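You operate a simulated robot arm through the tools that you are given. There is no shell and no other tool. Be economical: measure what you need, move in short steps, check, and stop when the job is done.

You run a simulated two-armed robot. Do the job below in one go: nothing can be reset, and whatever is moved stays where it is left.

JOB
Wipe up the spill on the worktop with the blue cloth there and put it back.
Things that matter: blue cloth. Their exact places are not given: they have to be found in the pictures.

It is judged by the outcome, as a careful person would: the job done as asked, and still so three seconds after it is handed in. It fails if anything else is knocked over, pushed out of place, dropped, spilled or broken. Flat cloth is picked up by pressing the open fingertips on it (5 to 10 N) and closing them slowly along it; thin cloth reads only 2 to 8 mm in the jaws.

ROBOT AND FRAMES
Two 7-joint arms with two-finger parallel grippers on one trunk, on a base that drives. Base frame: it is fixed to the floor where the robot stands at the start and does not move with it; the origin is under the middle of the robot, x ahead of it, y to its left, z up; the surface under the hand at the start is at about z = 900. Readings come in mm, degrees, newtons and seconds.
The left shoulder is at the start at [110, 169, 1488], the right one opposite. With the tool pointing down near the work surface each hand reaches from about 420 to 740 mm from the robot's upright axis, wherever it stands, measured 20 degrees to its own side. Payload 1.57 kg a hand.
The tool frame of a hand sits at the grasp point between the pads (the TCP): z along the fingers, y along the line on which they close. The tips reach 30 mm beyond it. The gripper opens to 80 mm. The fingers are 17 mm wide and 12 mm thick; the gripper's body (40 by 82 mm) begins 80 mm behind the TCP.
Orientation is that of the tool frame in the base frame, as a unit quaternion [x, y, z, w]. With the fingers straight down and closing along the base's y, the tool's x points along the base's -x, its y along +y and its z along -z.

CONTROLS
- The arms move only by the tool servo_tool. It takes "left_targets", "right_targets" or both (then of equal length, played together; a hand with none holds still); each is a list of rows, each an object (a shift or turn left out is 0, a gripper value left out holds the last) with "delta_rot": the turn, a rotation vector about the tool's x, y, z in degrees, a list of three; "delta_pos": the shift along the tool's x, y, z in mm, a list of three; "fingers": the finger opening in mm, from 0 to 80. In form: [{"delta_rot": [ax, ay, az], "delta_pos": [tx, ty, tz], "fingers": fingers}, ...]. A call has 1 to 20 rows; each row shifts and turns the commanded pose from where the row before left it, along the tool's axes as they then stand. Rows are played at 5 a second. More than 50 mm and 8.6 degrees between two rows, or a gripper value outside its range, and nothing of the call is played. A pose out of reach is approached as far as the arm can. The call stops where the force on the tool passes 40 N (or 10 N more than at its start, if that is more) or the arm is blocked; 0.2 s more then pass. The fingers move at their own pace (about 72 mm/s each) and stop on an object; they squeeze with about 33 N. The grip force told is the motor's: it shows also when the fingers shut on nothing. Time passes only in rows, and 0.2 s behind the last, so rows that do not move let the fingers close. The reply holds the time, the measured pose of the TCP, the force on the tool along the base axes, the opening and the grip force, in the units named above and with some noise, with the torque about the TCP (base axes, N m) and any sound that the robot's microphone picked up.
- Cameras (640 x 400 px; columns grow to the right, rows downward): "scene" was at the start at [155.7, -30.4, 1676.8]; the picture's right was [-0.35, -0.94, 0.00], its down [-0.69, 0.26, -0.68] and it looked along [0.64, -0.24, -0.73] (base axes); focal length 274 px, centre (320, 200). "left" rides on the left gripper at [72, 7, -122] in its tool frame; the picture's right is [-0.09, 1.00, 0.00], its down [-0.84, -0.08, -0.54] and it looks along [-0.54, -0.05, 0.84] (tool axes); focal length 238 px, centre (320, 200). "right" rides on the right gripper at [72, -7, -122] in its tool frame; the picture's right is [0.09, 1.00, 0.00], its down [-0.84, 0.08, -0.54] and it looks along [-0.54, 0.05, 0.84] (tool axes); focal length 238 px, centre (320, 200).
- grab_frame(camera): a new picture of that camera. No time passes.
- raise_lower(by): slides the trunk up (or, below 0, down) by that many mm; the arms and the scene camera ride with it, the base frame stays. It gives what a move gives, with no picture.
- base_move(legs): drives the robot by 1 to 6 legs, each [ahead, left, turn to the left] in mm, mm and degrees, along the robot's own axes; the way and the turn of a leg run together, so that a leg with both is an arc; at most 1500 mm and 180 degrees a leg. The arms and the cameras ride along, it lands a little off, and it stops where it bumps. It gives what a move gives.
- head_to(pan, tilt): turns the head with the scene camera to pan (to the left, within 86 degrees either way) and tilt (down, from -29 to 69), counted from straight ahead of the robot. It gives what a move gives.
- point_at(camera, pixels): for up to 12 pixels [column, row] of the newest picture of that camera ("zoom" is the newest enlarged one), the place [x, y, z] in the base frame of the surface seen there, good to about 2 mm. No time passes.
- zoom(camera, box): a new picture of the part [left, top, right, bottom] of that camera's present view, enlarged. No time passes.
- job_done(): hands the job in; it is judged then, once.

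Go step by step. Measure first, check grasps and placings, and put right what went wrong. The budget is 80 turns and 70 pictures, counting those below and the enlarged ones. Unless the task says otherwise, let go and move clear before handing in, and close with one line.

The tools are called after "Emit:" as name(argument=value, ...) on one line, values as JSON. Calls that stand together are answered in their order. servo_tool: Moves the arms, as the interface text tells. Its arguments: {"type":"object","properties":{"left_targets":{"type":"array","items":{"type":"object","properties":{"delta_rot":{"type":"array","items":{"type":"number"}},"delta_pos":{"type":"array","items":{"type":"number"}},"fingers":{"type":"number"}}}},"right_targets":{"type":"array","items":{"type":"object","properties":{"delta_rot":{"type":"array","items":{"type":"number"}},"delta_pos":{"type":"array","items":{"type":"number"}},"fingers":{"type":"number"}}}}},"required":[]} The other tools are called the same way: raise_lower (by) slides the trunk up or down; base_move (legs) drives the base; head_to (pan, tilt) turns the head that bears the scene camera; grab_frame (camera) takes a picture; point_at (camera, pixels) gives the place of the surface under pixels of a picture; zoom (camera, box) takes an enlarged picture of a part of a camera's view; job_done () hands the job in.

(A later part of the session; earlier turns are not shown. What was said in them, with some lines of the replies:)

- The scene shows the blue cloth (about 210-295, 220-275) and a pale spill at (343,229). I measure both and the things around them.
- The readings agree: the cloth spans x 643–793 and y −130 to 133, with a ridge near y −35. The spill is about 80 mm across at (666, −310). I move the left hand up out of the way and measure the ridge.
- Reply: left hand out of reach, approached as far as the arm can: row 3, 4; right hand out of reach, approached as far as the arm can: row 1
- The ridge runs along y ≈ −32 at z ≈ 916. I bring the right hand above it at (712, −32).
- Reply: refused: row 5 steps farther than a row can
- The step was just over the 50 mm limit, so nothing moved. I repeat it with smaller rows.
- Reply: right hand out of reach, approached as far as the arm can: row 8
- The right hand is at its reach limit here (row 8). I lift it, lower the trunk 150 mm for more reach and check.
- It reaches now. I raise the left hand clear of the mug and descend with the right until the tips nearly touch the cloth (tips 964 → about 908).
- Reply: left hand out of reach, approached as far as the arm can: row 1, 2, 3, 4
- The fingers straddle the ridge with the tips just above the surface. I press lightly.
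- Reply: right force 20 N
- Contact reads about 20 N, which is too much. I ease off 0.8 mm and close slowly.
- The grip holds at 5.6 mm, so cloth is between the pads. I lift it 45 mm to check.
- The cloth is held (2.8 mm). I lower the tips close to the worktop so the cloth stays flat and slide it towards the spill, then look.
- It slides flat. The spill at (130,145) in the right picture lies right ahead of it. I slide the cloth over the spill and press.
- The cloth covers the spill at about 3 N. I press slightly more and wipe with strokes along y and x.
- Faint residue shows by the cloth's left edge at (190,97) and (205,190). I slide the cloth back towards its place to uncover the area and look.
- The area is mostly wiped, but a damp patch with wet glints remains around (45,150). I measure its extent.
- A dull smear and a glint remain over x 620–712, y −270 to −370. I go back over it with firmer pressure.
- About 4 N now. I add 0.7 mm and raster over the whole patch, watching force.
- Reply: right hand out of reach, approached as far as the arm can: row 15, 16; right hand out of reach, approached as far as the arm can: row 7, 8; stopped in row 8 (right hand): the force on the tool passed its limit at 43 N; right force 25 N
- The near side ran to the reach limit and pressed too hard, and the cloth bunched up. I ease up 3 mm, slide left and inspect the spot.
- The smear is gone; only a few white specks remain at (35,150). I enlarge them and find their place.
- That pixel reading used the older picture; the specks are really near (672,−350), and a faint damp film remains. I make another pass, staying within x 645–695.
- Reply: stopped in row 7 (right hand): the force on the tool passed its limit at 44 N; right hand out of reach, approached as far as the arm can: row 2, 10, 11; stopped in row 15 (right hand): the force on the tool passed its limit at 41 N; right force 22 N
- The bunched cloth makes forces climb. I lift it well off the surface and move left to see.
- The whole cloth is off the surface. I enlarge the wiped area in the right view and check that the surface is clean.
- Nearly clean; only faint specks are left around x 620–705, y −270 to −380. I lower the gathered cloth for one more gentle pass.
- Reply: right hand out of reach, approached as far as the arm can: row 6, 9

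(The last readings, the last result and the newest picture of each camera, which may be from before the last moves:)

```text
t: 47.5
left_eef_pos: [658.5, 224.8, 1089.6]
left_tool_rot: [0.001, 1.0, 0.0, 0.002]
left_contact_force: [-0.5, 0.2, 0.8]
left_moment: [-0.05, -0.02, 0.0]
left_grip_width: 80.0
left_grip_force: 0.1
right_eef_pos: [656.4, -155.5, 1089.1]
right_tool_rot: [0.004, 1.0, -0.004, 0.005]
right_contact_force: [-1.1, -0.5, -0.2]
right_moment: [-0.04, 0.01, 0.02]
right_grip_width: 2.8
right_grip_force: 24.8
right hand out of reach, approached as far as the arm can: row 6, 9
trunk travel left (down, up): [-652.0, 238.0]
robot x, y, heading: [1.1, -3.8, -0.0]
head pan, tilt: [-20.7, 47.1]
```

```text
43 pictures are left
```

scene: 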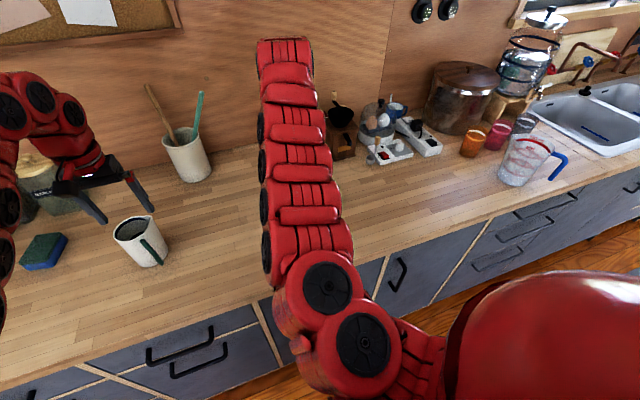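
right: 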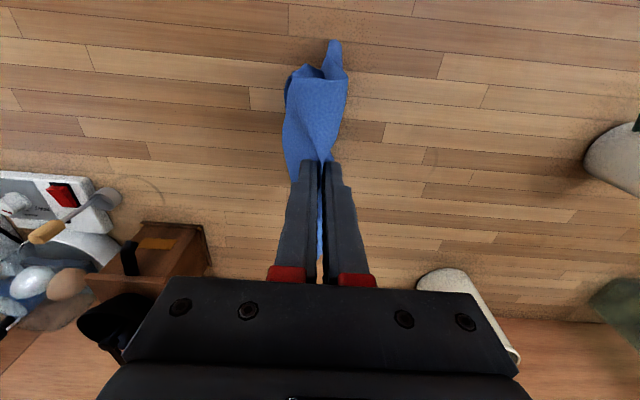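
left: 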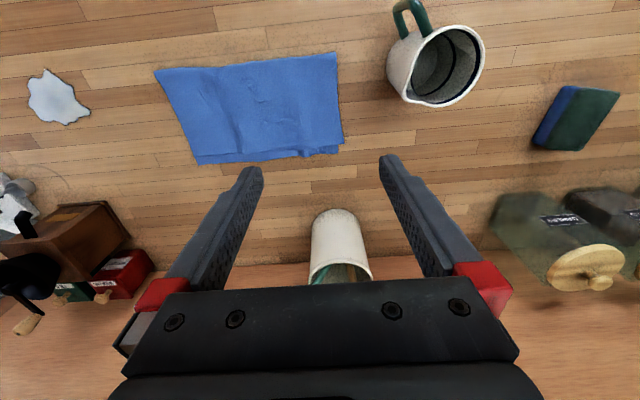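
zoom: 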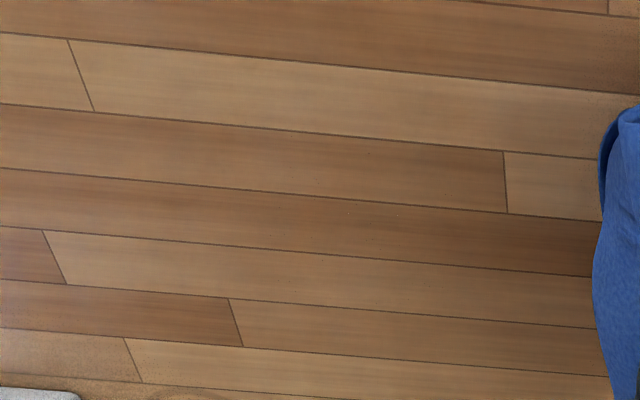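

The patch is clean now. I carry the cloth back over its place, lower it, and drag right then left to spread the flaps.

Emit:
servo_tool(right_targets=[{"delta_pos": [-9, 30, 0]}, {"delta_pos": [-9, 30, 0]}, {"delta_pos": [-9, 30, 0]}, {"delta_pos": [-9, 30, 0]}, {"delta_pos": [-9, 30, 0]}, {"delta_pos": [-9, 25, 0]}, {"delta_pos": [0, 0, 20]}, {"delta_pos": [0, -10, 20]}, {"delta_pos": [0, -20, 20]}, {"delta_pos": [0, -20, 20]}, {"delta_pos": [0, -20, 20]}, {"delta_pos": [0, -20, 20]}, {"delta_pos": [0, -20, 20]}, {"delta_pos": [0, -20, 8]}, {"delta_pos": [0, -20, 0]}, {}])

Emit:
grab_frame(camera="right")

Emit:
grab_frame(camera="scene")

```text
t: 50.9
left_eef_pos: [658.5, 226.4, 1090.6]
left_tool_rot: [0.002, 1.0, -0.002, 0.002]
left_contact_force: [-0.6, -0.4, -0.2]
left_moment: [0.01, -0.03, 0.01]
left_grip_width: 79.9
left_grip_force: 0.1
right_eef_pos: [696.4, -165.0, 940.4]
right_tool_rot: [0.003, 1.0, -0.004, 0.004]
right_contact_force: [-0.4, 0.3, -0.7]
right_moment: [0.03, -0.05, -0.01]
right_grip_width: 3.2
right_grip_force: 24.0
right hand out of reach, approached as far as the arm can: row 5, 6
trunk travel left (down, up): [-652.0, 238.0]
robot x, y, heading: [0.5, -0.1, 0.0]
head pan, tilt: [-20.7, 47.1]
```

```text
42 pictures are left
```

right: 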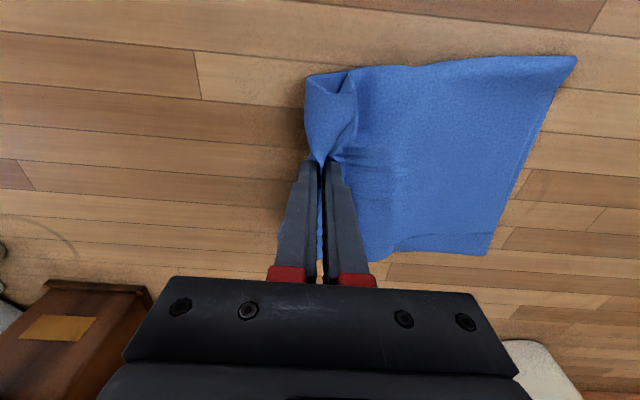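

```text
41 pictures are left
```

scene: 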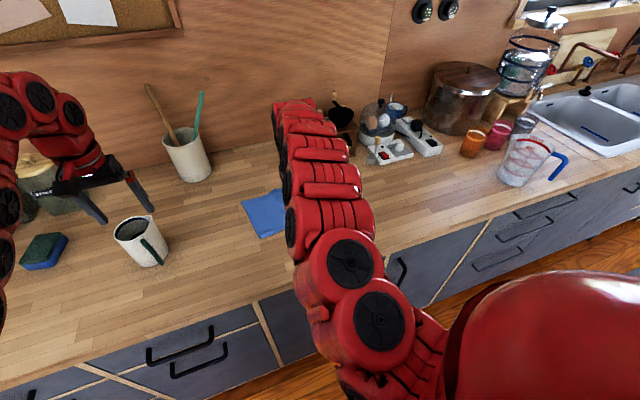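

The left half is laid flat; the right flap is tucked beneath the fingers. I drag left to the original place, which should pull the flap out.

Emit:
servo_tool(right_targets=[{"delta_pos": [0, 0, -6]}, {"delta_pos": [-2, 20, 0]}, {"delta_pos": [-3, 25, 0]}, {"delta_pos": [-3, 25, 0]}, {"delta_pos": [-3, 25, 0]}, {"delta_pos": [-3, 25, 3]}, {"delta_pos": [0, 12, 3]}, {}])

Emit:
grab_frame(camera="right")

```text
t: 52.7
left_eef_pos: [657.9, 225.6, 1090.0]
left_tool_rot: [0.001, 1.0, -0.003, 0.003]
left_contact_force: [0.6, -0.2, -0.2]
left_moment: [0.01, 0.01, 0.02]
left_grip_width: 79.6
left_grip_force: 0.1
right_eef_pos: [713.1, -34.5, 938.9]
right_tool_rot: [0.003, 1.0, -0.002, 0.004]
right_contact_force: [0.6, -0.1, 2.3]
right_moment: [-0.04, -0.01, 0.01]
right_grip_width: 3.3
right_grip_force: 24.1
trunk travel left (down, up): [-652.0, 238.0]
robot x, y, heading: [-2.4, -1.2, -0.0]
head pan, tilt: [-20.7, 47.1]
```

```text
40 pictures are left
```

right: 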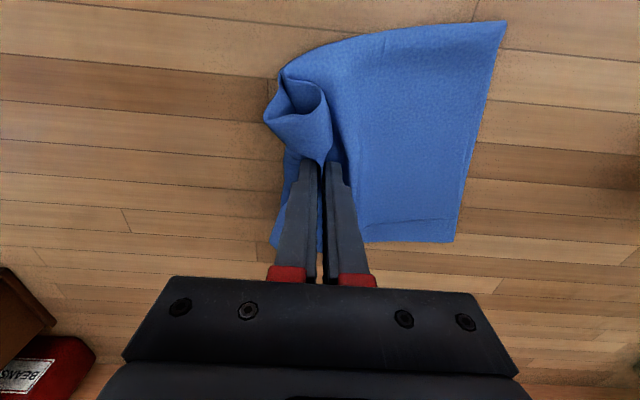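

The right flap is curled under. I release, rise and look to see how to straighten it.

Emit:
servo_tool(right_targets=[{"fingers": 8}, {"fingers": 16}, {"delta_pos": [0, 0, -5]}, {"delta_pos": [0, 0, -20]}, {"delta_pos": [0, 0, -40]}, {"delta_pos": [0, 0, -40]}, {"delta_pos": [0, 0, -30]}, {}])

Emit:
grab_frame(camera="right")

```text
t: 54.5
left_eef_pos: [657.5, 224.1, 1090.3]
left_tool_rot: [0.001, 1.0, -0.002, 0.002]
left_contact_force: [0.4, 0.1, 0.2]
left_moment: [0.02, 0.01, -0.02]
left_grip_width: 79.9
left_grip_force: 0.0
right_eef_pos: [703.8, -32.5, 1071.0]
right_tool_rot: [0.003, 1.0, -0.005, 0.003]
right_contact_force: [-0.6, -0.9, -0.5]
right_moment: [0.01, 0.0, 0.01]
right_grip_width: 16.0
right_grip_force: 0.0
right hand out of reach, approached as far as the arm can: row 7
trunk travel left (down, up): [-652.0, 238.0]
robot x, y, heading: [1.0, 0.8, -0.0]
head pan, tilt: [-20.7, 47.1]
```

```text
39 pictures are left
```

right: 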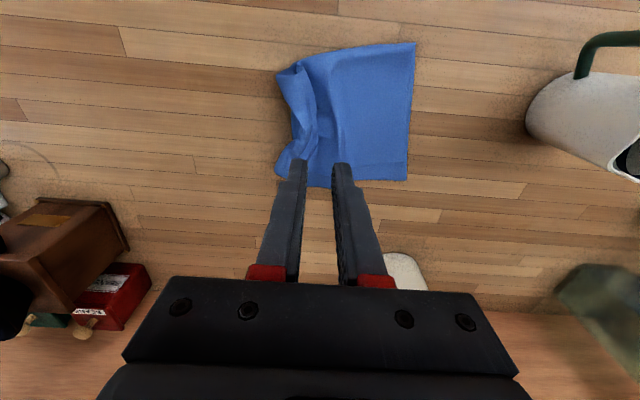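

Emit:
point_at(camera="right", pixels=[[276, 76], [415, 44], [407, 180], [276, 172], [295, 115], [313, 115], [335, 110], [300, 72], [305, 150], [325, 185]])

Emit:
zoom(camera="right", box=[250, 30, 442, 200])

Emit:
zoom(camera="scene", box=[160, 140, 400, 290])

```text
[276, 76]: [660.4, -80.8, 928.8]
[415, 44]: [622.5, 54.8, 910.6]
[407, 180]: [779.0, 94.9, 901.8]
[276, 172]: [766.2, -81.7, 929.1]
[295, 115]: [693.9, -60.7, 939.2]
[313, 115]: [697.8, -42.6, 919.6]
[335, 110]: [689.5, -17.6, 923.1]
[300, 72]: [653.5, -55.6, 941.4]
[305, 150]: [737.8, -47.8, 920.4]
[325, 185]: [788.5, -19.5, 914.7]
```

```text
2.35 times, centred on (346, 115) of right
```

zoom: 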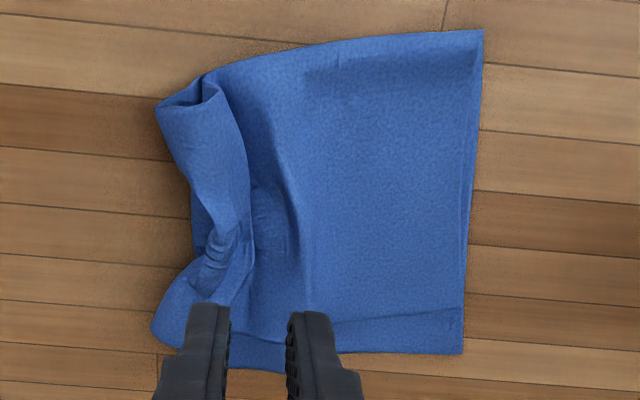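

```text
2.67 times, centred on (280, 215) of scene
```

zoom: 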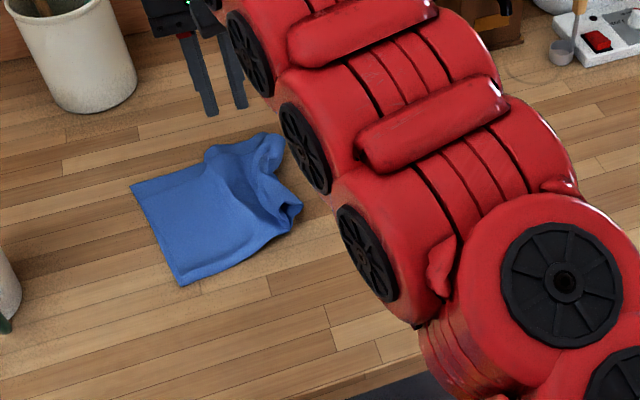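

The cloth lies back in place (centre about (705, 5)), but its right flap is rolled under a ridge at (694,−60, 939). I'll grasp that ridge, lift it so the flap hangs free, and lay it out again.

Emit:
servo_tool(right_targets=[{"delta_pos": [4, -14, 20], "fingers": 50}, {"delta_pos": [0, -14, 30]}, {"delta_pos": [0, 0, 30]}, {"delta_pos": [0, 0, 30]}, {"delta_pos": [0, 0, 15]}, {"delta_pos": [0, 0, 5]}, {}, {"fingers": 35}, {"fingers": 20}, {"fingers": 10}, {"fingers": 0}, {}, {}])

Emit:
servo_tool(right_targets=[{"delta_pos": [0, 0, -20]}, {"delta_pos": [0, 0, -30]}, {"delta_pos": [0, 0, -30]}, {"delta_pos": [0, 0, -30]}, {}])

Emit:
grab_frame(camera="right")

Emit:
zoom(camera="scene", box=[160, 140, 400, 290])

```text
t: 57.3
left_eef_pos: [658.0, 225.5, 1089.8]
left_tool_rot: [0.0, 1.0, -0.001, 0.003]
left_contact_force: [-0.2, 1.0, -0.6]
left_moment: [0.02, -0.02, 0.01]
left_grip_width: 80.0
left_grip_force: 0.1
right_eef_pos: [699.3, -61.6, 943.2]
right_tool_rot: [0.003, 1.0, -0.005, 0.004]
right_contact_force: [0.1, 0.3, 0.0]
right_moment: [-0.02, 0.01, -0.01]
right_grip_width: 3.5
right_grip_force: 24.5
trunk travel left (down, up): [-652.0, 238.0]
robot x, y, heading: [0.1, -0.7, 0.0]
head pan, tilt: [-20.7, 47.1]
```

```text
t: 58.5
left_eef_pos: [658.4, 224.4, 1090.5]
left_tool_rot: [0.002, 1.0, -0.001, 0.001]
left_contact_force: [-0.5, 0.1, 0.0]
left_moment: [0.03, 0.0, -0.01]
left_grip_width: 80.1
left_grip_force: 0.1
right_eef_pos: [697.9, -60.6, 1051.8]
right_tool_rot: [0.004, 1.0, -0.004, 0.003]
right_contact_force: [0.6, -0.3, 0.4]
right_moment: [0.02, -0.03, 0.01]
right_grip_width: 3.1
right_grip_force: 24.8
trunk travel left (down, up): [-652.0, 238.0]
robot x, y, heading: [-0.8, 1.5, 0.0]
head pan, tilt: [-20.7, 47.1]
```

```text
36 pictures are left
```

right: 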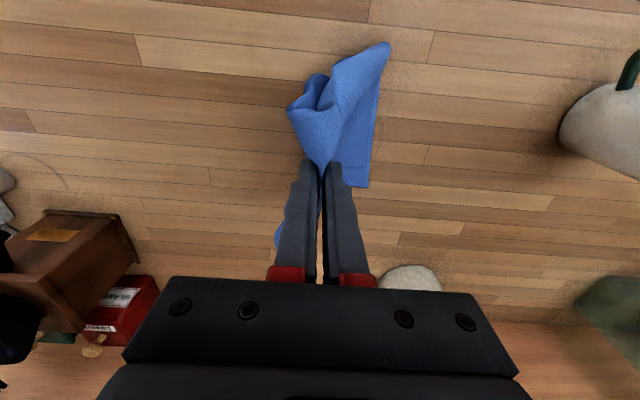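

```text
2.67 times, centred on (280, 215) of scene
```

zoom: 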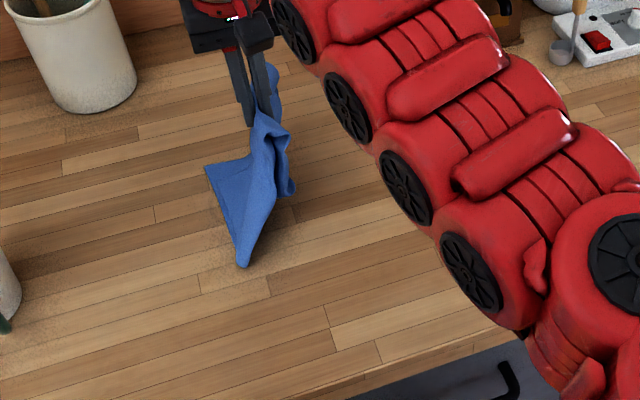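

Both flaps hang free. I move right first, then lower while moving left so the short flap lands to the right.

Emit:
servo_tool(right_targets=[{"delta_pos": [0, -25, 0]}, {"delta_pos": [0, -25, 0]}, {"delta_pos": [0, -25, 0]}, {"delta_pos": [0, -15, 5]}, {"delta_pos": [0, 0, 20]}, {"delta_pos": [0, 5, 12]}, {"delta_pos": [0, 18, 12]}, {"delta_pos": [0, 18, 12]}, {"delta_pos": [-3, 18, 12]}, {"delta_pos": [-3, 18, 12]}, {"delta_pos": [-3, 18, 12]}, {"delta_pos": [-3, 12, 10]}, {}])

Emit:
grab_frame(camera="right")

Emit:
zoom(camera="scene", box=[160, 140, 400, 290])

```text
t: 61.3
left_eef_pos: [658.5, 224.6, 1090.9]
left_tool_rot: [0.001, 1.0, -0.001, 0.002]
left_contact_force: [0.3, -0.6, -0.6]
left_moment: [0.02, 0.0, 0.02]
left_grip_width: 79.8
left_grip_force: 0.1
right_eef_pos: [713.8, -43.3, 945.9]
right_tool_rot: [0.003, 1.0, -0.004, 0.001]
right_contact_force: [0.2, -0.2, -0.6]
right_moment: [0.02, 0.03, -0.05]
right_grip_width: 3.3
right_grip_force: 24.7
trunk travel left (down, up): [-652.0, 238.0]
robot x, y, heading: [-0.5, -0.7, -0.2]
head pan, tilt: [-20.7, 47.1]
```

```text
34 pictures are left
```

right: 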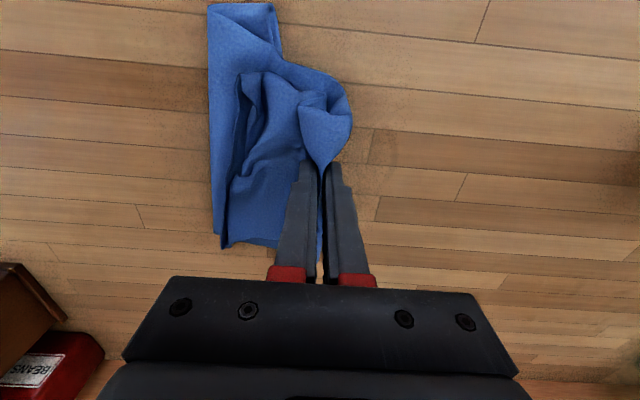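

```text
2.67 times, centred on (280, 215) of scene
```

zoom: 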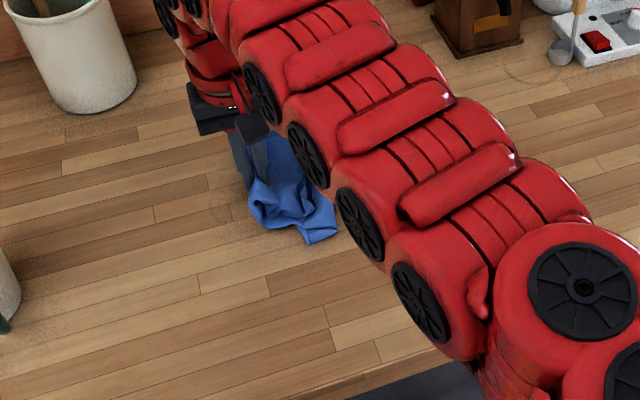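

Now both flaps went right. What worked before was laying while moving right. I'll repeat that ending further right, then drag left long enough (over 200 mm) for the short flap to unroll fully.

Emit:
servo_tool(right_targets=[{"delta_pos": [0, 0, -30]}, {"delta_pos": [0, 0, -40]}, {"delta_pos": [0, 0, -40]}, {"delta_pos": [3, 5, -35]}, {"delta_pos": [3, 5, 0]}, {}, {"delta_pos": [0, -5, 15]}, {"delta_pos": [0, -20, 20]}, {"delta_pos": [0, -20, 20]}, {"delta_pos": [0, -20, 20]}, {"delta_pos": [0, -20, 20]}, {"delta_pos": [0, -20, 20]}, {"delta_pos": [0, -20, 20]}, {"delta_pos": [0, -20, 10]}, {"delta_pos": [0, -20, 6]}, {"delta_pos": [0, -25, 0]}, {"delta_pos": [0, -25, 0]}, {}])

Emit:
grab_frame(camera="right")

```text
t: 65.0
left_eef_pos: [656.6, 226.4, 1091.7]
left_tool_rot: [0.001, 1.0, -0.001, 0.003]
left_contact_force: [-0.2, -0.4, 0.2]
left_moment: [-0.02, 0.01, -0.01]
left_grip_width: 79.8
left_grip_force: 0.0
right_eef_pos: [704.3, -256.4, 933.1]
right_tool_rot: [0.003, 1.0, -0.005, 0.007]
right_contact_force: [-5.2, 3.4, 27.9]
right_moment: [0.19, 0.18, 0.03]
right_grip_width: 3.4
right_grip_force: 24.7
right hand out of reach, approached as far as the arm can: row 4
trunk travel left (down, up): [-652.0, 238.0]
robot x, y, heading: [0.7, -2.3, -0.2]
head pan, tilt: [-20.7, 47.1]
stopped in row 18 (right hand): the force on the tool passed its limit at 41 N (the readings are from after the stop); the commanded pose is now the measured one
```

```text
32 pictures are left
```

right: 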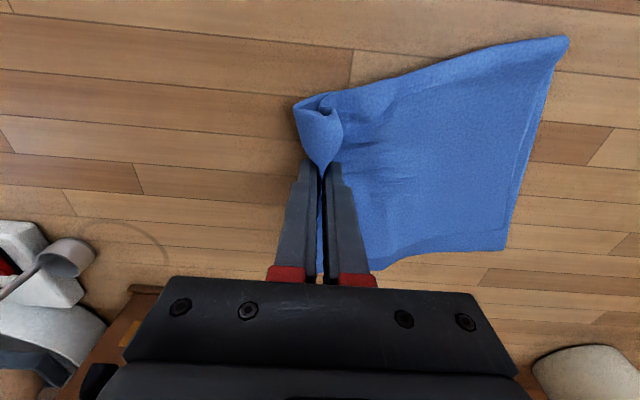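

The left half is flat again, but I was pressing too low. I raise 7 mm and drag left about 210 mm.

Emit:
servo_tool(right_targets=[{"delta_pos": [0, 0, -7]}, {"delta_pos": [0, 20, 0]}, {"delta_pos": [0, 20, 0]}, {"delta_pos": [0, 20, 0]}, {"delta_pos": [0, 20, 0]}, {"delta_pos": [0, 20, 0]}, {"delta_pos": [0, 20, 0]}, {"delta_pos": [-2, 20, 0]}, {"delta_pos": [-2, 20, 0]}, {"delta_pos": [-2, 20, 0]}, {"delta_pos": [-2, 20, 0]}, {}])

Emit:
grab_frame(camera="right")

Emit:
zoom(camera="scene", box=[160, 140, 400, 290])

```text
t: 67.6
left_eef_pos: [658.9, 225.2, 1090.2]
left_tool_rot: [0.001, 1.0, 0.0, 0.003]
left_contact_force: [0.4, -0.6, 0.2]
left_moment: [-0.01, -0.02, 0.01]
left_grip_width: 80.2
left_grip_force: 0.1
right_eef_pos: [714.7, -56.2, 934.2]
right_tool_rot: [0.003, 1.0, -0.004, 0.004]
right_contact_force: [-0.5, 0.0, 0.5]
right_moment: [0.0, -0.01, 0.01]
right_grip_width: 3.4
right_grip_force: 24.7
trunk travel left (down, up): [-652.0, 238.0]
robot x, y, heading: [1.0, -0.4, -0.3]
head pan, tilt: [-20.7, 47.1]
```

```text
31 pictures are left
```

right: 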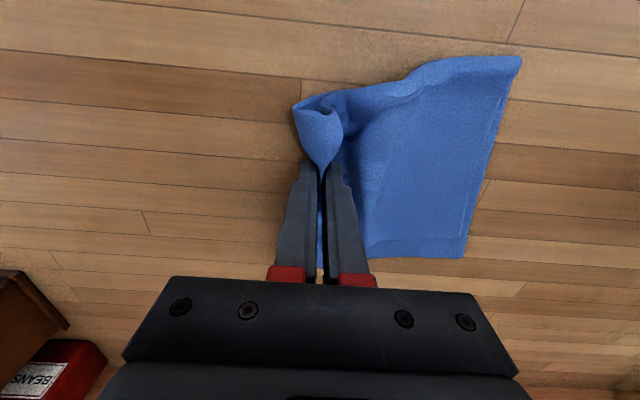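

```text
2.67 times, centred on (280, 215) of scene
```

zoom: 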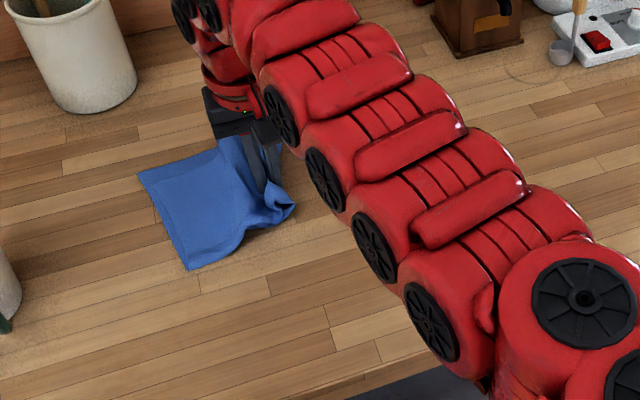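

The short flap stays stuck underneath. New plan: slide the cloth right 100 mm, release, regrasp it by its left edge (easy to reach there), hang it fully and lay it out in one sweep.

Emit:
servo_tool(right_targets=[{"delta_pos": [0, -20, -4]}, {"delta_pos": [0, -20, 0]}, {"delta_pos": [4, -20, 0]}, {"delta_pos": [4, -20, 0]}, {"delta_pos": [4, -20, 0]}, {"fingers": 10}, {"fingers": 20}, {"delta_pos": [0, 0, -10]}, {"delta_pos": [0, 0, -30]}, {"delta_pos": [0, 20, -40]}, {"delta_pos": [0, 20, -30]}, {"delta_pos": [0, 20, 0], "fingers": 50}, {}])

Emit:
grab_frame(camera="right")

```text
t: 70.4
left_eef_pos: [658.2, 225.6, 1090.2]
left_tool_rot: [0.001, 1.0, -0.001, 0.003]
left_contact_force: [-0.5, -0.2, -0.1]
left_moment: [0.05, -0.03, 0.0]
left_grip_width: 80.0
left_grip_force: 0.0
right_eef_pos: [702.1, -96.2, 1048.2]
right_tool_rot: [0.003, 1.0, -0.003, 0.004]
right_contact_force: [-0.5, -0.1, 0.5]
right_moment: [0.0, -0.02, 0.01]
right_grip_width: 50.0
right_grip_force: 0.0
trunk travel left (down, up): [-652.0, 238.0]
robot x, y, heading: [-1.1, -0.3, -0.2]
head pan, tilt: [-20.7, 47.1]
```

```text
29 pictures are left
```

right: 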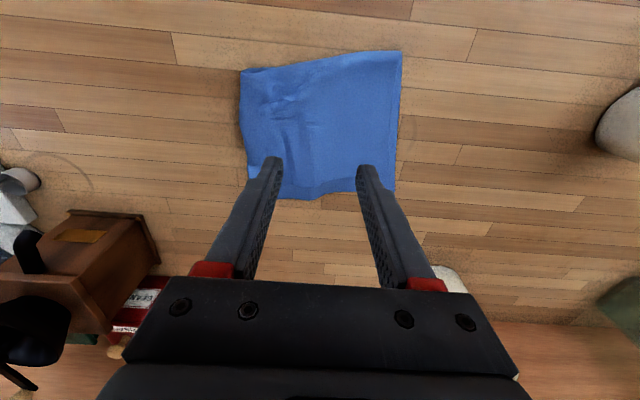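

Emit:
point_at(camera="right", pixels=[[240, 70], [402, 52], [395, 193], [250, 180], [396, 120], [388, 120], [375, 120], [243, 120], [300, 110], [350, 110]])

Emit:
zoom(camera="right", box=[220, 40, 428, 170])

```text
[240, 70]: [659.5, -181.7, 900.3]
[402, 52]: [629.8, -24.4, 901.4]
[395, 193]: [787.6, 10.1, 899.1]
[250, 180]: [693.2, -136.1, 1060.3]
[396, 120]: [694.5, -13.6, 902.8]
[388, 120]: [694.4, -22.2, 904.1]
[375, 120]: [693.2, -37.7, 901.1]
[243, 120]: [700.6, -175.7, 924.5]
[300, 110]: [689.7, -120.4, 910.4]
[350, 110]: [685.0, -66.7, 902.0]
```

```text
3.08 times, centred on (324, 105) of right
```

zoom: 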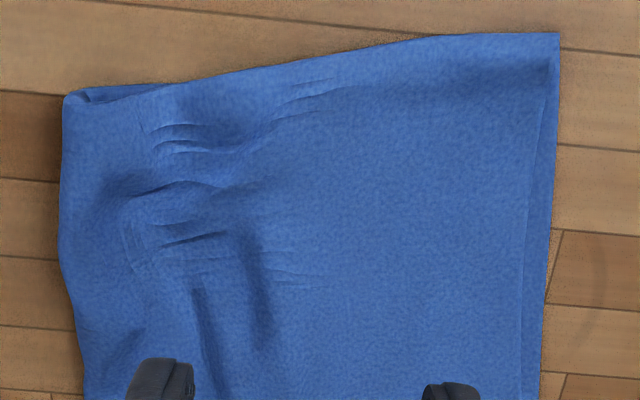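

The left edge lies at y ≈ −12 (x 630–788). I go to (708, −40), press lightly and close.

Emit:
servo_tool(right_targets=[{"delta_pos": [-3, 28, 20], "fingers": 42}, {"delta_pos": [-3, 28, 30]}, {"delta_pos": [0, 0, 30]}, {"delta_pos": [0, 0, 22]}, {"delta_pos": [0, 0, 10]}, {"delta_pos": [0, 0, 4]}, {}])

```text
t: 72.0
left_eef_pos: [658.4, 226.4, 1090.7]
left_tool_rot: [0.001, 1.0, -0.001, 0.003]
left_contact_force: [-0.1, -0.4, 0.4]
left_moment: [0.01, 0.01, 0.0]
left_grip_width: 80.1
left_grip_force: 0.1
right_eef_pos: [709.6, -40.7, 932.7]
right_tool_rot: [0.002, 1.0, -0.004, 0.005]
right_contact_force: [-0.3, -0.9, 2.5]
right_moment: [0.05, 0.02, 0.0]
right_grip_width: 41.7
right_grip_force: 0.0
trunk travel left (down, up): [-652.0, 238.0]
robot x, y, heading: [1.2, 3.3, -0.2]
head pan, tilt: [-20.7, 47.1]
```

Emit:
servo_tool(right_targets=[{"delta_pos": [0, 0, 1]}, {"fingers": 36}, {"fingers": 30}, {"fingers": 24}, {"fingers": 18}, {"fingers": 12}, {"fingers": 6}, {"fingers": 0}, {}, {}])

Emit:
servo_tool(right_targets=[{"delta_pos": [0, 0, -15]}, {"delta_pos": [0, 0, -30]}, {"delta_pos": [0, 0, -40]}, {"delta_pos": [0, 0, -40]}, {}])

Emit:
grab_frame(camera="right")

Emit:
zoom(camera="scene", box=[160, 120, 400, 270])

```text
t: 74.2
left_eef_pos: [658.4, 224.4, 1090.1]
left_tool_rot: [0.001, 1.0, -0.001, 0.003]
left_contact_force: [0.0, 0.2, 0.3]
left_moment: [-0.01, 0.02, 0.01]
left_grip_width: 79.9
left_grip_force: 0.2
right_eef_pos: [708.4, -40.8, 931.6]
right_tool_rot: [0.003, 1.0, -0.003, 0.005]
right_contact_force: [1.7, -0.7, 11.9]
right_moment: [-0.03, 0.01, -0.01]
right_grip_width: 3.0
right_grip_force: 24.0
trunk travel left (down, up): [-652.0, 238.0]
robot x, y, heading: [2.6, -0.3, 0.1]
head pan, tilt: [-20.7, 47.1]
```

```text
t: 75.4
left_eef_pos: [659.5, 225.1, 1089.8]
left_tool_rot: [0.0, 1.0, 0.0, 0.001]
left_contact_force: [0.4, -0.9, 0.3]
left_moment: [0.02, 0.0, 0.01]
left_grip_width: 79.9
left_grip_force: 0.1
right_eef_pos: [708.5, -42.5, 1054.7]
right_tool_rot: [0.003, 1.0, -0.004, 0.004]
right_contact_force: [-0.3, 0.1, 0.1]
right_moment: [0.02, 0.0, -0.02]
right_grip_width: 2.9
right_grip_force: 24.2
trunk travel left (down, up): [-652.0, 238.0]
robot x, y, heading: [-1.1, -0.2, -0.3]
head pan, tilt: [-20.7, 47.1]
```

```text
27 pictures are left
```

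right: 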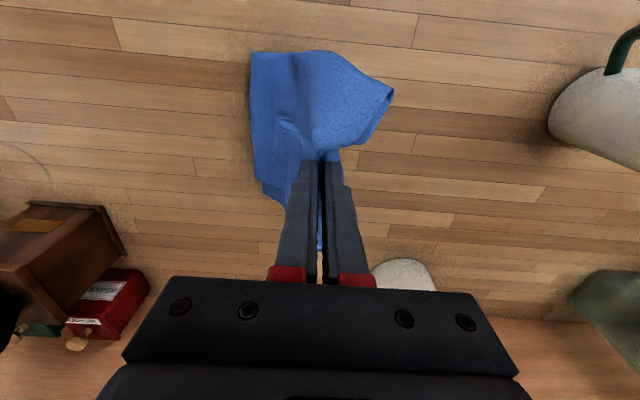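

```text
2.67 times, centred on (280, 195) of scene
```

zoom: 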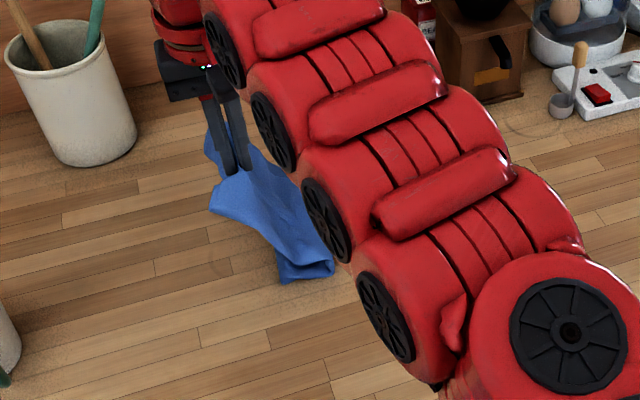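

Gripped at 2.9 mm. I lift it until it hangs fully, drawing the hand in a little for reach.

Emit:
servo_tool(right_targets=[{"delta_pos": [15, 0, -30]}, {"delta_pos": [15, 0, -30]}, {"delta_pos": [15, 0, -30]}, {"delta_pos": [10, 0, -30]}, {"delta_pos": [0, 0, -30]}, {"delta_pos": [0, 0, -20]}, {}])

Emit:
grab_frame(camera="scene")

Emit:
grab_frame(camera="left")

```text
t: 77.0
left_eef_pos: [658.4, 223.5, 1090.0]
left_tool_rot: [0.001, 1.0, -0.001, 0.003]
left_contact_force: [0.1, 0.1, 0.1]
left_moment: [0.01, -0.01, -0.01]
left_grip_width: 80.0
left_grip_force: 0.1
right_eef_pos: [694.0, -37.3, 1113.8]
right_tool_rot: [0.003, 1.0, -0.004, 0.006]
right_contact_force: [0.2, -0.7, 0.7]
right_moment: [0.01, 0.0, 0.02]
right_grip_width: 3.0
right_grip_force: 24.3
right hand out of reach, approached as far as the arm can: row 2, 3, 4, 5, 6
trunk travel left (down, up): [-652.0, 238.0]
robot x, y, heading: [0.1, 1.3, -0.2]
head pan, tilt: [-20.7, 47.1]
```

```text
25 pictures are left
```

scene: 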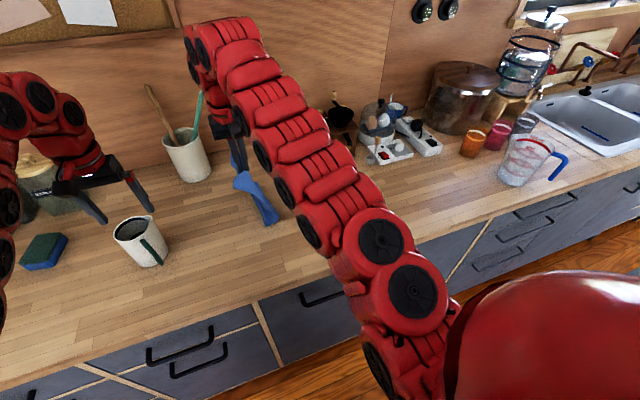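

```text
24 pictures are left
```

left: 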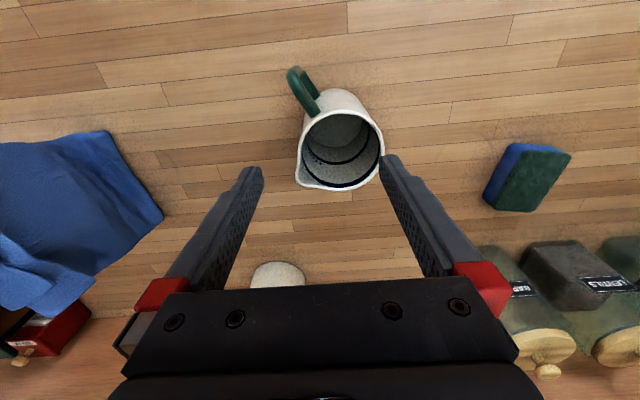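

The arm tops out at z 1114, so the tail still touches. I raise the trunk 110 mm to hang the cloth free.

Emit:
raise_lower(by=110)

Emit:
grab_frame(camera="left")

```text
t: 78.4
left_eef_pos: [658.2, 225.5, 1199.9]
left_tool_rot: [0.001, 1.0, -0.002, 0.003]
left_contact_force: [0.2, -0.1, 0.0]
left_moment: [-0.03, -0.01, 0.0]
left_grip_width: 80.0
left_grip_force: 0.0
right_eef_pos: [692.2, -36.5, 1224.1]
right_tool_rot: [0.003, 1.0, -0.003, 0.004]
right_contact_force: [-0.3, -0.9, -0.7]
right_moment: [0.01, 0.03, 0.02]
right_grip_width: 3.0
right_grip_force: 23.9
trunk travel left (down, up): [-762.0, 128.0]
robot x, y, heading: [1.0, -2.2, -0.2]
head pan, tilt: [-20.7, 47.1]
```

```text
23 pictures are left
```

left: 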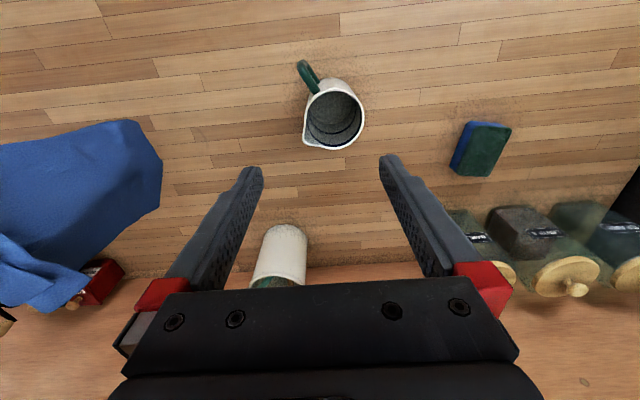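

The cloth hangs free. I lower it while moving right, so it lays out trailing to the left.

Emit:
servo_tool(right_targets=[{"delta_pos": [0, 0, 20]}, {"delta_pos": [0, -10, 20]}, {"delta_pos": [2, -20, 20]}, {"delta_pos": [2, -20, 20]}, {"delta_pos": [2, -20, 20]}, {"delta_pos": [2, -20, 20]}, {"delta_pos": [2, -20, 20]}, {"delta_pos": [2, -20, 20]}, {"delta_pos": [2, -20, 20]}, {"delta_pos": [2, -20, 20]}, {"delta_pos": [2, -20, 20]}, {"delta_pos": [2, -20, 20]}, {"delta_pos": [0, -20, 20]}, {"delta_pos": [0, -20, 15]}, {"delta_pos": [0, -20, 6]}, {}])

Emit:
grab_frame(camera="right")

Emit:
grab_frame(camera="scene")

```text
t: 81.8
left_eef_pos: [658.0, 225.1, 1200.5]
left_tool_rot: [0.001, 1.0, -0.001, 0.002]
left_contact_force: [0.5, 0.0, -0.2]
left_moment: [0.02, 0.01, 0.02]
left_grip_width: 79.9
left_grip_force: 0.1
right_eef_pos: [675.5, -308.2, 945.1]
right_tool_rot: [0.003, 1.0, -0.003, 0.004]
right_contact_force: [0.4, 0.0, 1.1]
right_moment: [-0.01, 0.02, 0.01]
right_grip_width: 2.9
right_grip_force: 23.9
trunk travel left (down, up): [-762.0, 128.0]
robot x, y, heading: [-2.1, -1.3, -0.0]
head pan, tilt: [-20.7, 47.1]
```

```text
22 pictures are left
```

right: 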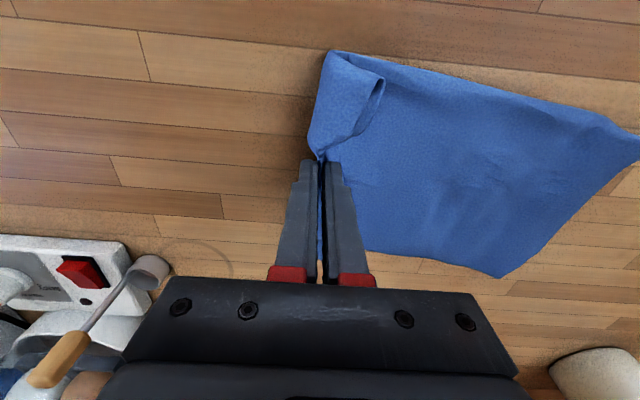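

```text
21 pictures are left
```

scene: 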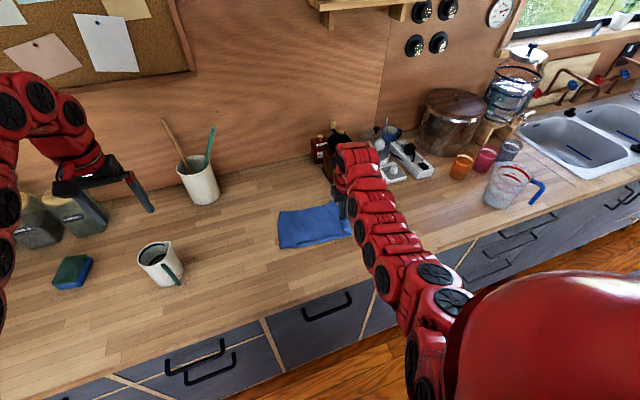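

The cloth is laid out almost flat, just 200 mm too far right. I drive the base left about 205 mm so that the held cloth slides back flat with full reach.

Emit:
base_move(legs=[[0, 205, 0]])

Emit:
grab_frame(camera="right")

Emit:
grab_frame(camera="scene")

```text
t: 83.4
left_eef_pos: [657.6, 431.1, 1200.0]
left_tool_rot: [-0.001, 1.0, -0.002, 0.002]
left_contact_force: [0.2, -0.2, -0.5]
left_moment: [0.0, 0.01, 0.0]
left_grip_width: 79.9
left_grip_force: 0.0
right_eef_pos: [676.9, -103.7, 946.0]
right_tool_rot: [0.001, 1.0, -0.004, 0.004]
right_contact_force: [0.8, -0.1, 0.6]
right_moment: [-0.01, -0.01, 0.03]
right_grip_width: 3.2
right_grip_force: 23.7
trunk travel left (down, up): [-762.0, 128.0]
robot x, y, heading: [-1.5, 202.4, 0.1]
head pan, tilt: [-20.7, 47.1]
```

```text
20 pictures are left
```

right: 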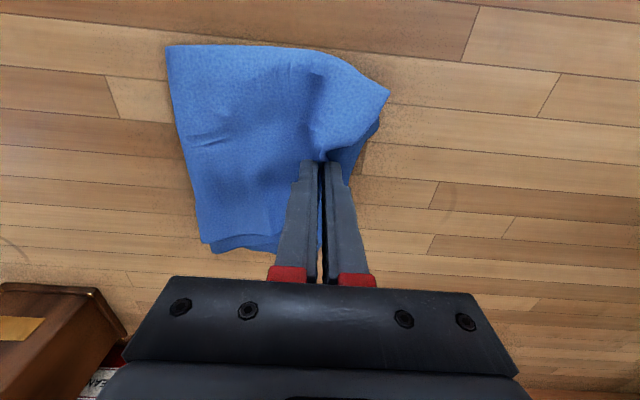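

```text
19 pictures are left
```

scene: 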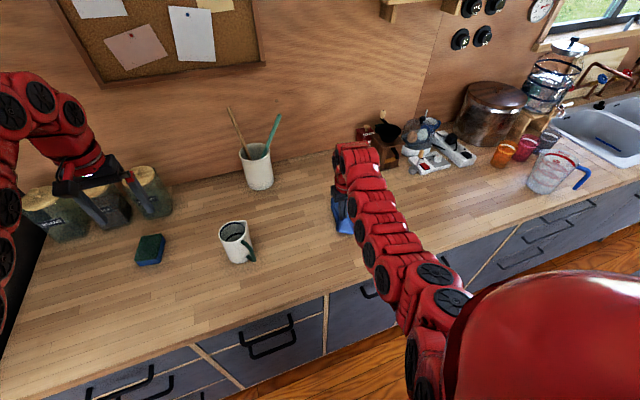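

The long push folded the cloth over to the right side. But with the base now further left I can repeat the good lay-out sweep so it ends directly in place; I check the mug's position first.

Emit:
point_at(camera="scene", pixels=[[235, 263], [250, 255], [252, 240], [248, 222], [220, 226], [234, 221], [225, 250], [240, 233], [254, 262], [258, 188]])

Emit:
zoom(camera="scene", box=[200, 130, 400, 280])

```text
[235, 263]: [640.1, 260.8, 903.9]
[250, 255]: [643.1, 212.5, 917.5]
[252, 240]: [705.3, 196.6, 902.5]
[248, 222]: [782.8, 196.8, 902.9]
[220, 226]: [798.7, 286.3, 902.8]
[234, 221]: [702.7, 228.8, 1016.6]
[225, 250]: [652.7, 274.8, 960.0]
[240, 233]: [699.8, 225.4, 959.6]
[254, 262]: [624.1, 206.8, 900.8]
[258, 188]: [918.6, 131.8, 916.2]
```

```text
2.67 times, centred on (300, 205) of scene
```

zoom: 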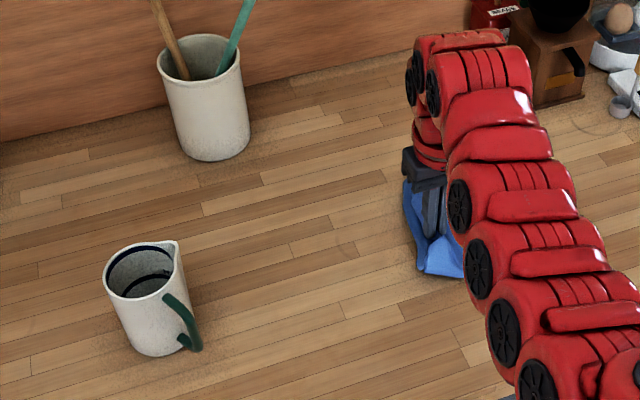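

The mug occupies y ≥ 195, so the hanging cloth may start at y ≈ 115. I lift the cloth, carry it there and repeat the sweep, ending near y −110.

Emit:
servo_tool(right_targets=[{"delta_pos": [0, 0, -30]}, {"delta_pos": [0, 0, -40]}, {"delta_pos": [0, 0, -40]}, {"delta_pos": [0, 0, -40]}, {"delta_pos": [0, 0, -40]}, {"delta_pos": [0, 0, -40]}, {"delta_pos": [0, 0, -30]}, {"delta_pos": [-3, 30, 0]}, {"delta_pos": [-3, 35, 0]}, {"delta_pos": [-3, 35, 0]}, {"delta_pos": [-3, 35, 0]}, {"delta_pos": [-3, 35, 0]}, {"delta_pos": [0, 30, 0]}, {"delta_pos": [0, 18, 0]}, {}, {}])

Emit:
zoom(camera="scene", box=[200, 100, 440, 280])

```text
t: 86.8
left_eef_pos: [657.9, 432.1, 1200.8]
left_tool_rot: [-0.001, 1.0, -0.002, 0.003]
left_contact_force: [0.5, 0.6, 0.2]
left_moment: [-0.01, 0.02, 0.03]
left_grip_width: 80.1
left_grip_force: 0.1
right_eef_pos: [691.5, 115.8, 1204.9]
right_tool_rot: [0.0, 1.0, -0.002, 0.004]
right_contact_force: [0.3, 0.0, 0.1]
right_moment: [-0.02, 0.04, 0.03]
right_grip_width: 3.0
right_grip_force: 25.1
trunk travel left (down, up): [-762.0, 128.0]
robot x, y, heading: [-1.3, 202.6, 0.2]
head pan, tilt: [-20.7, 47.1]
```

```text
2.22 times, centred on (320, 190) of scene
```

zoom: 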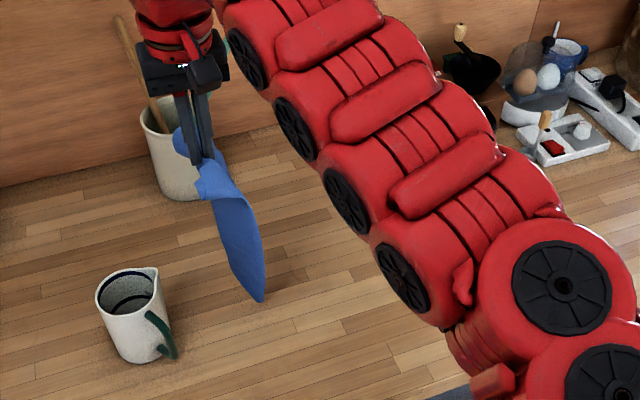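

The cloth hangs clear of mug and crock. I lay it down, sweeping right.

Emit:
servo_tool(right_targets=[{}, {"delta_pos": [0, 5, 20]}, {"delta_pos": [-1, -10, 20]}, {"delta_pos": [-1, -20, 20]}, {"delta_pos": [-1, -20, 20]}, {"delta_pos": [-1, -20, 20]}, {"delta_pos": [-1, -20, 20]}, {"delta_pos": [-1, -20, 20]}, {"delta_pos": [-1, -20, 20]}, {"delta_pos": [-1, -20, 20]}, {"delta_pos": [-1, -20, 20]}, {"delta_pos": [0, -20, 20]}, {"delta_pos": [0, -20, 20]}, {"delta_pos": [0, -20, 15]}, {"delta_pos": [0, -10, 6]}, {}])

Emit:
grab_frame(camera="right")

Emit:
zoom(camera="scene", box=[200, 130, 400, 280])

```text
t: 90.2
left_eef_pos: [657.8, 429.4, 1201.7]
left_tool_rot: [0.0, 1.0, -0.001, 0.001]
left_contact_force: [-0.5, -0.8, -0.1]
left_moment: [0.01, 0.01, 0.01]
left_grip_width: 79.8
left_grip_force: 0.1
right_eef_pos: [700.4, -122.5, 943.4]
right_tool_rot: [0.001, 1.0, -0.003, 0.005]
right_contact_force: [0.2, 0.5, 0.5]
right_moment: [-0.02, -0.01, 0.01]
right_grip_width: 2.9
right_grip_force: 24.3
trunk travel left (down, up): [-762.0, 128.0]
robot x, y, heading: [-0.4, 205.9, 0.0]
head pan, tilt: [-20.7, 47.1]
```

```text
16 pictures are left
```

right: 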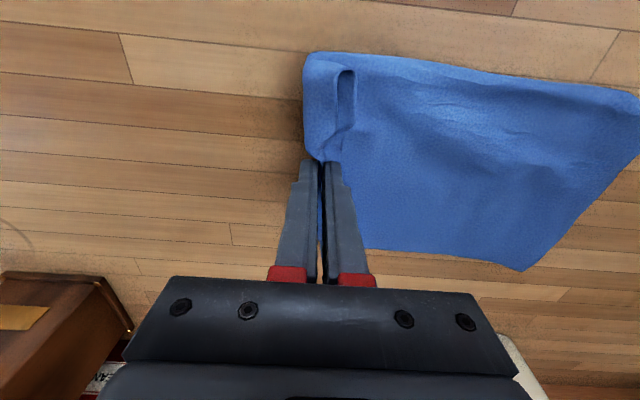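

```text
2.67 times, centred on (300, 205) of scene
```

zoom: 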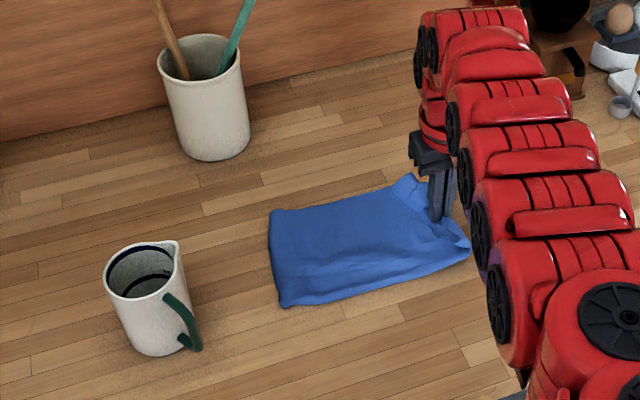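

The cloth is laid flat in its place. I lower a touch, release gently and rise.

Emit:
servo_tool(right_targets=[{"delta_pos": [0, 0, 5]}, {"fingers": 6}, {"fingers": 12}, {"fingers": 18}, {"delta_pos": [0, 0, -5]}, {"delta_pos": [0, 0, -20]}, {"delta_pos": [0, 0, -40]}, {"delta_pos": [15, -20, -40]}, {"delta_pos": [15, -40, -20]}, {"delta_pos": [15, -40, 0]}, {"delta_pos": [15, -40, 0]}, {}])

Emit:
grab_frame(camera="scene")

Emit:
grab_frame(camera="right")

```text
t: 92.8
left_eef_pos: [657.7, 432.1, 1200.2]
left_tool_rot: [0.0, 1.0, -0.001, 0.001]
left_contact_force: [-0.5, 1.3, -0.5]
left_moment: [0.0, 0.01, 0.02]
left_grip_width: 80.1
left_grip_force: 0.1
right_eef_pos: [638.3, -258.0, 1067.6]
right_tool_rot: [0.001, 1.0, -0.005, 0.004]
right_contact_force: [0.8, -0.4, -0.2]
right_moment: [0.05, 0.01, 0.0]
right_grip_width: 17.9
right_grip_force: 0.1
trunk travel left (down, up): [-762.0, 128.0]
robot x, y, heading: [-2.6, 204.4, 0.0]
head pan, tilt: [-20.7, 47.1]
```

```text
14 pictures are left
```

scene: 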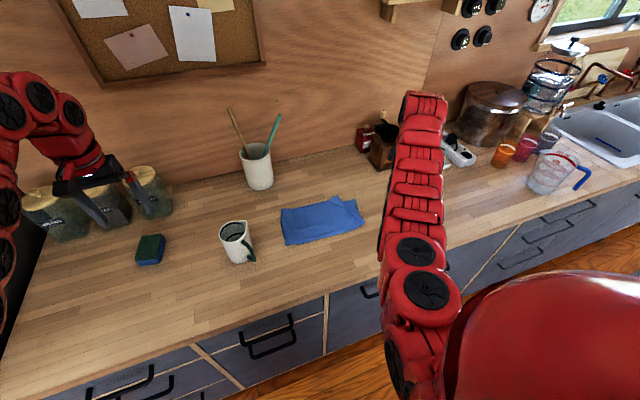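

```text
13 pictures are left
```

right: 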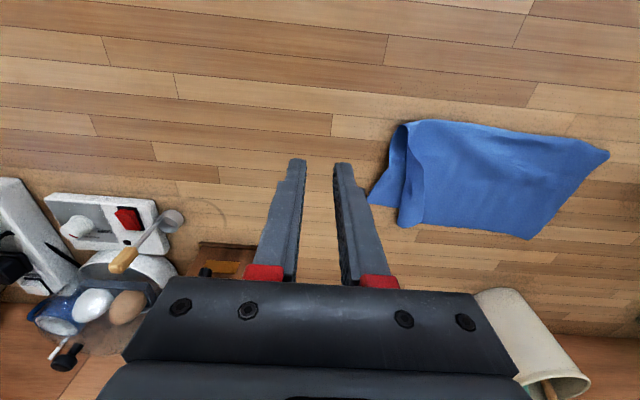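

Emit:
point_at(camera="scene", pixels=[[282, 209], [287, 244], [355, 199], [363, 225], [320, 220], [339, 199]])

Emit:
zoom(camera="right", box=[150, 60, 390, 210])

Emit:
zoom(camera="scene", box=[260, 170, 400, 260])

```text
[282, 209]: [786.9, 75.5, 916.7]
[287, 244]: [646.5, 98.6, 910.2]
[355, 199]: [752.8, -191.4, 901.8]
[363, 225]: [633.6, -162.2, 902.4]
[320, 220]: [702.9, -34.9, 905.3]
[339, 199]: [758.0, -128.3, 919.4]
```

```text
2.67 times, centred on (270, 135) of right
```

zoom: 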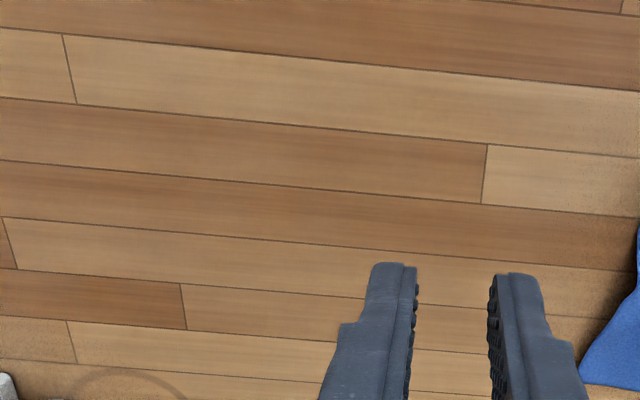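

```text
4.44 times, centred on (330, 215) of scene
```

zoom: 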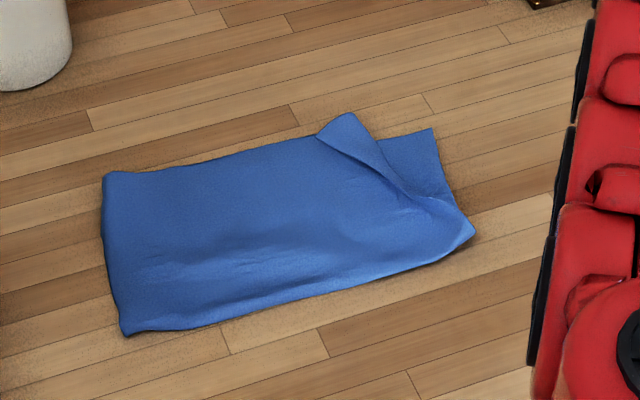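

The pictures show the spill area clean and the cloth spread flat at about x 634–787, y −190 to 98, roughly 40 mm right of where it first lay. The mug, crock and grinder have not moved, and both hands are empty and clear, so I hand in.

Emit:
job_done()

```text
The job is handed in.
```

The spill is wiped up and the blue cloth is back, spread flat with one corner turned over, about 40 mm to the right of where it started; nothing else was disturbed.
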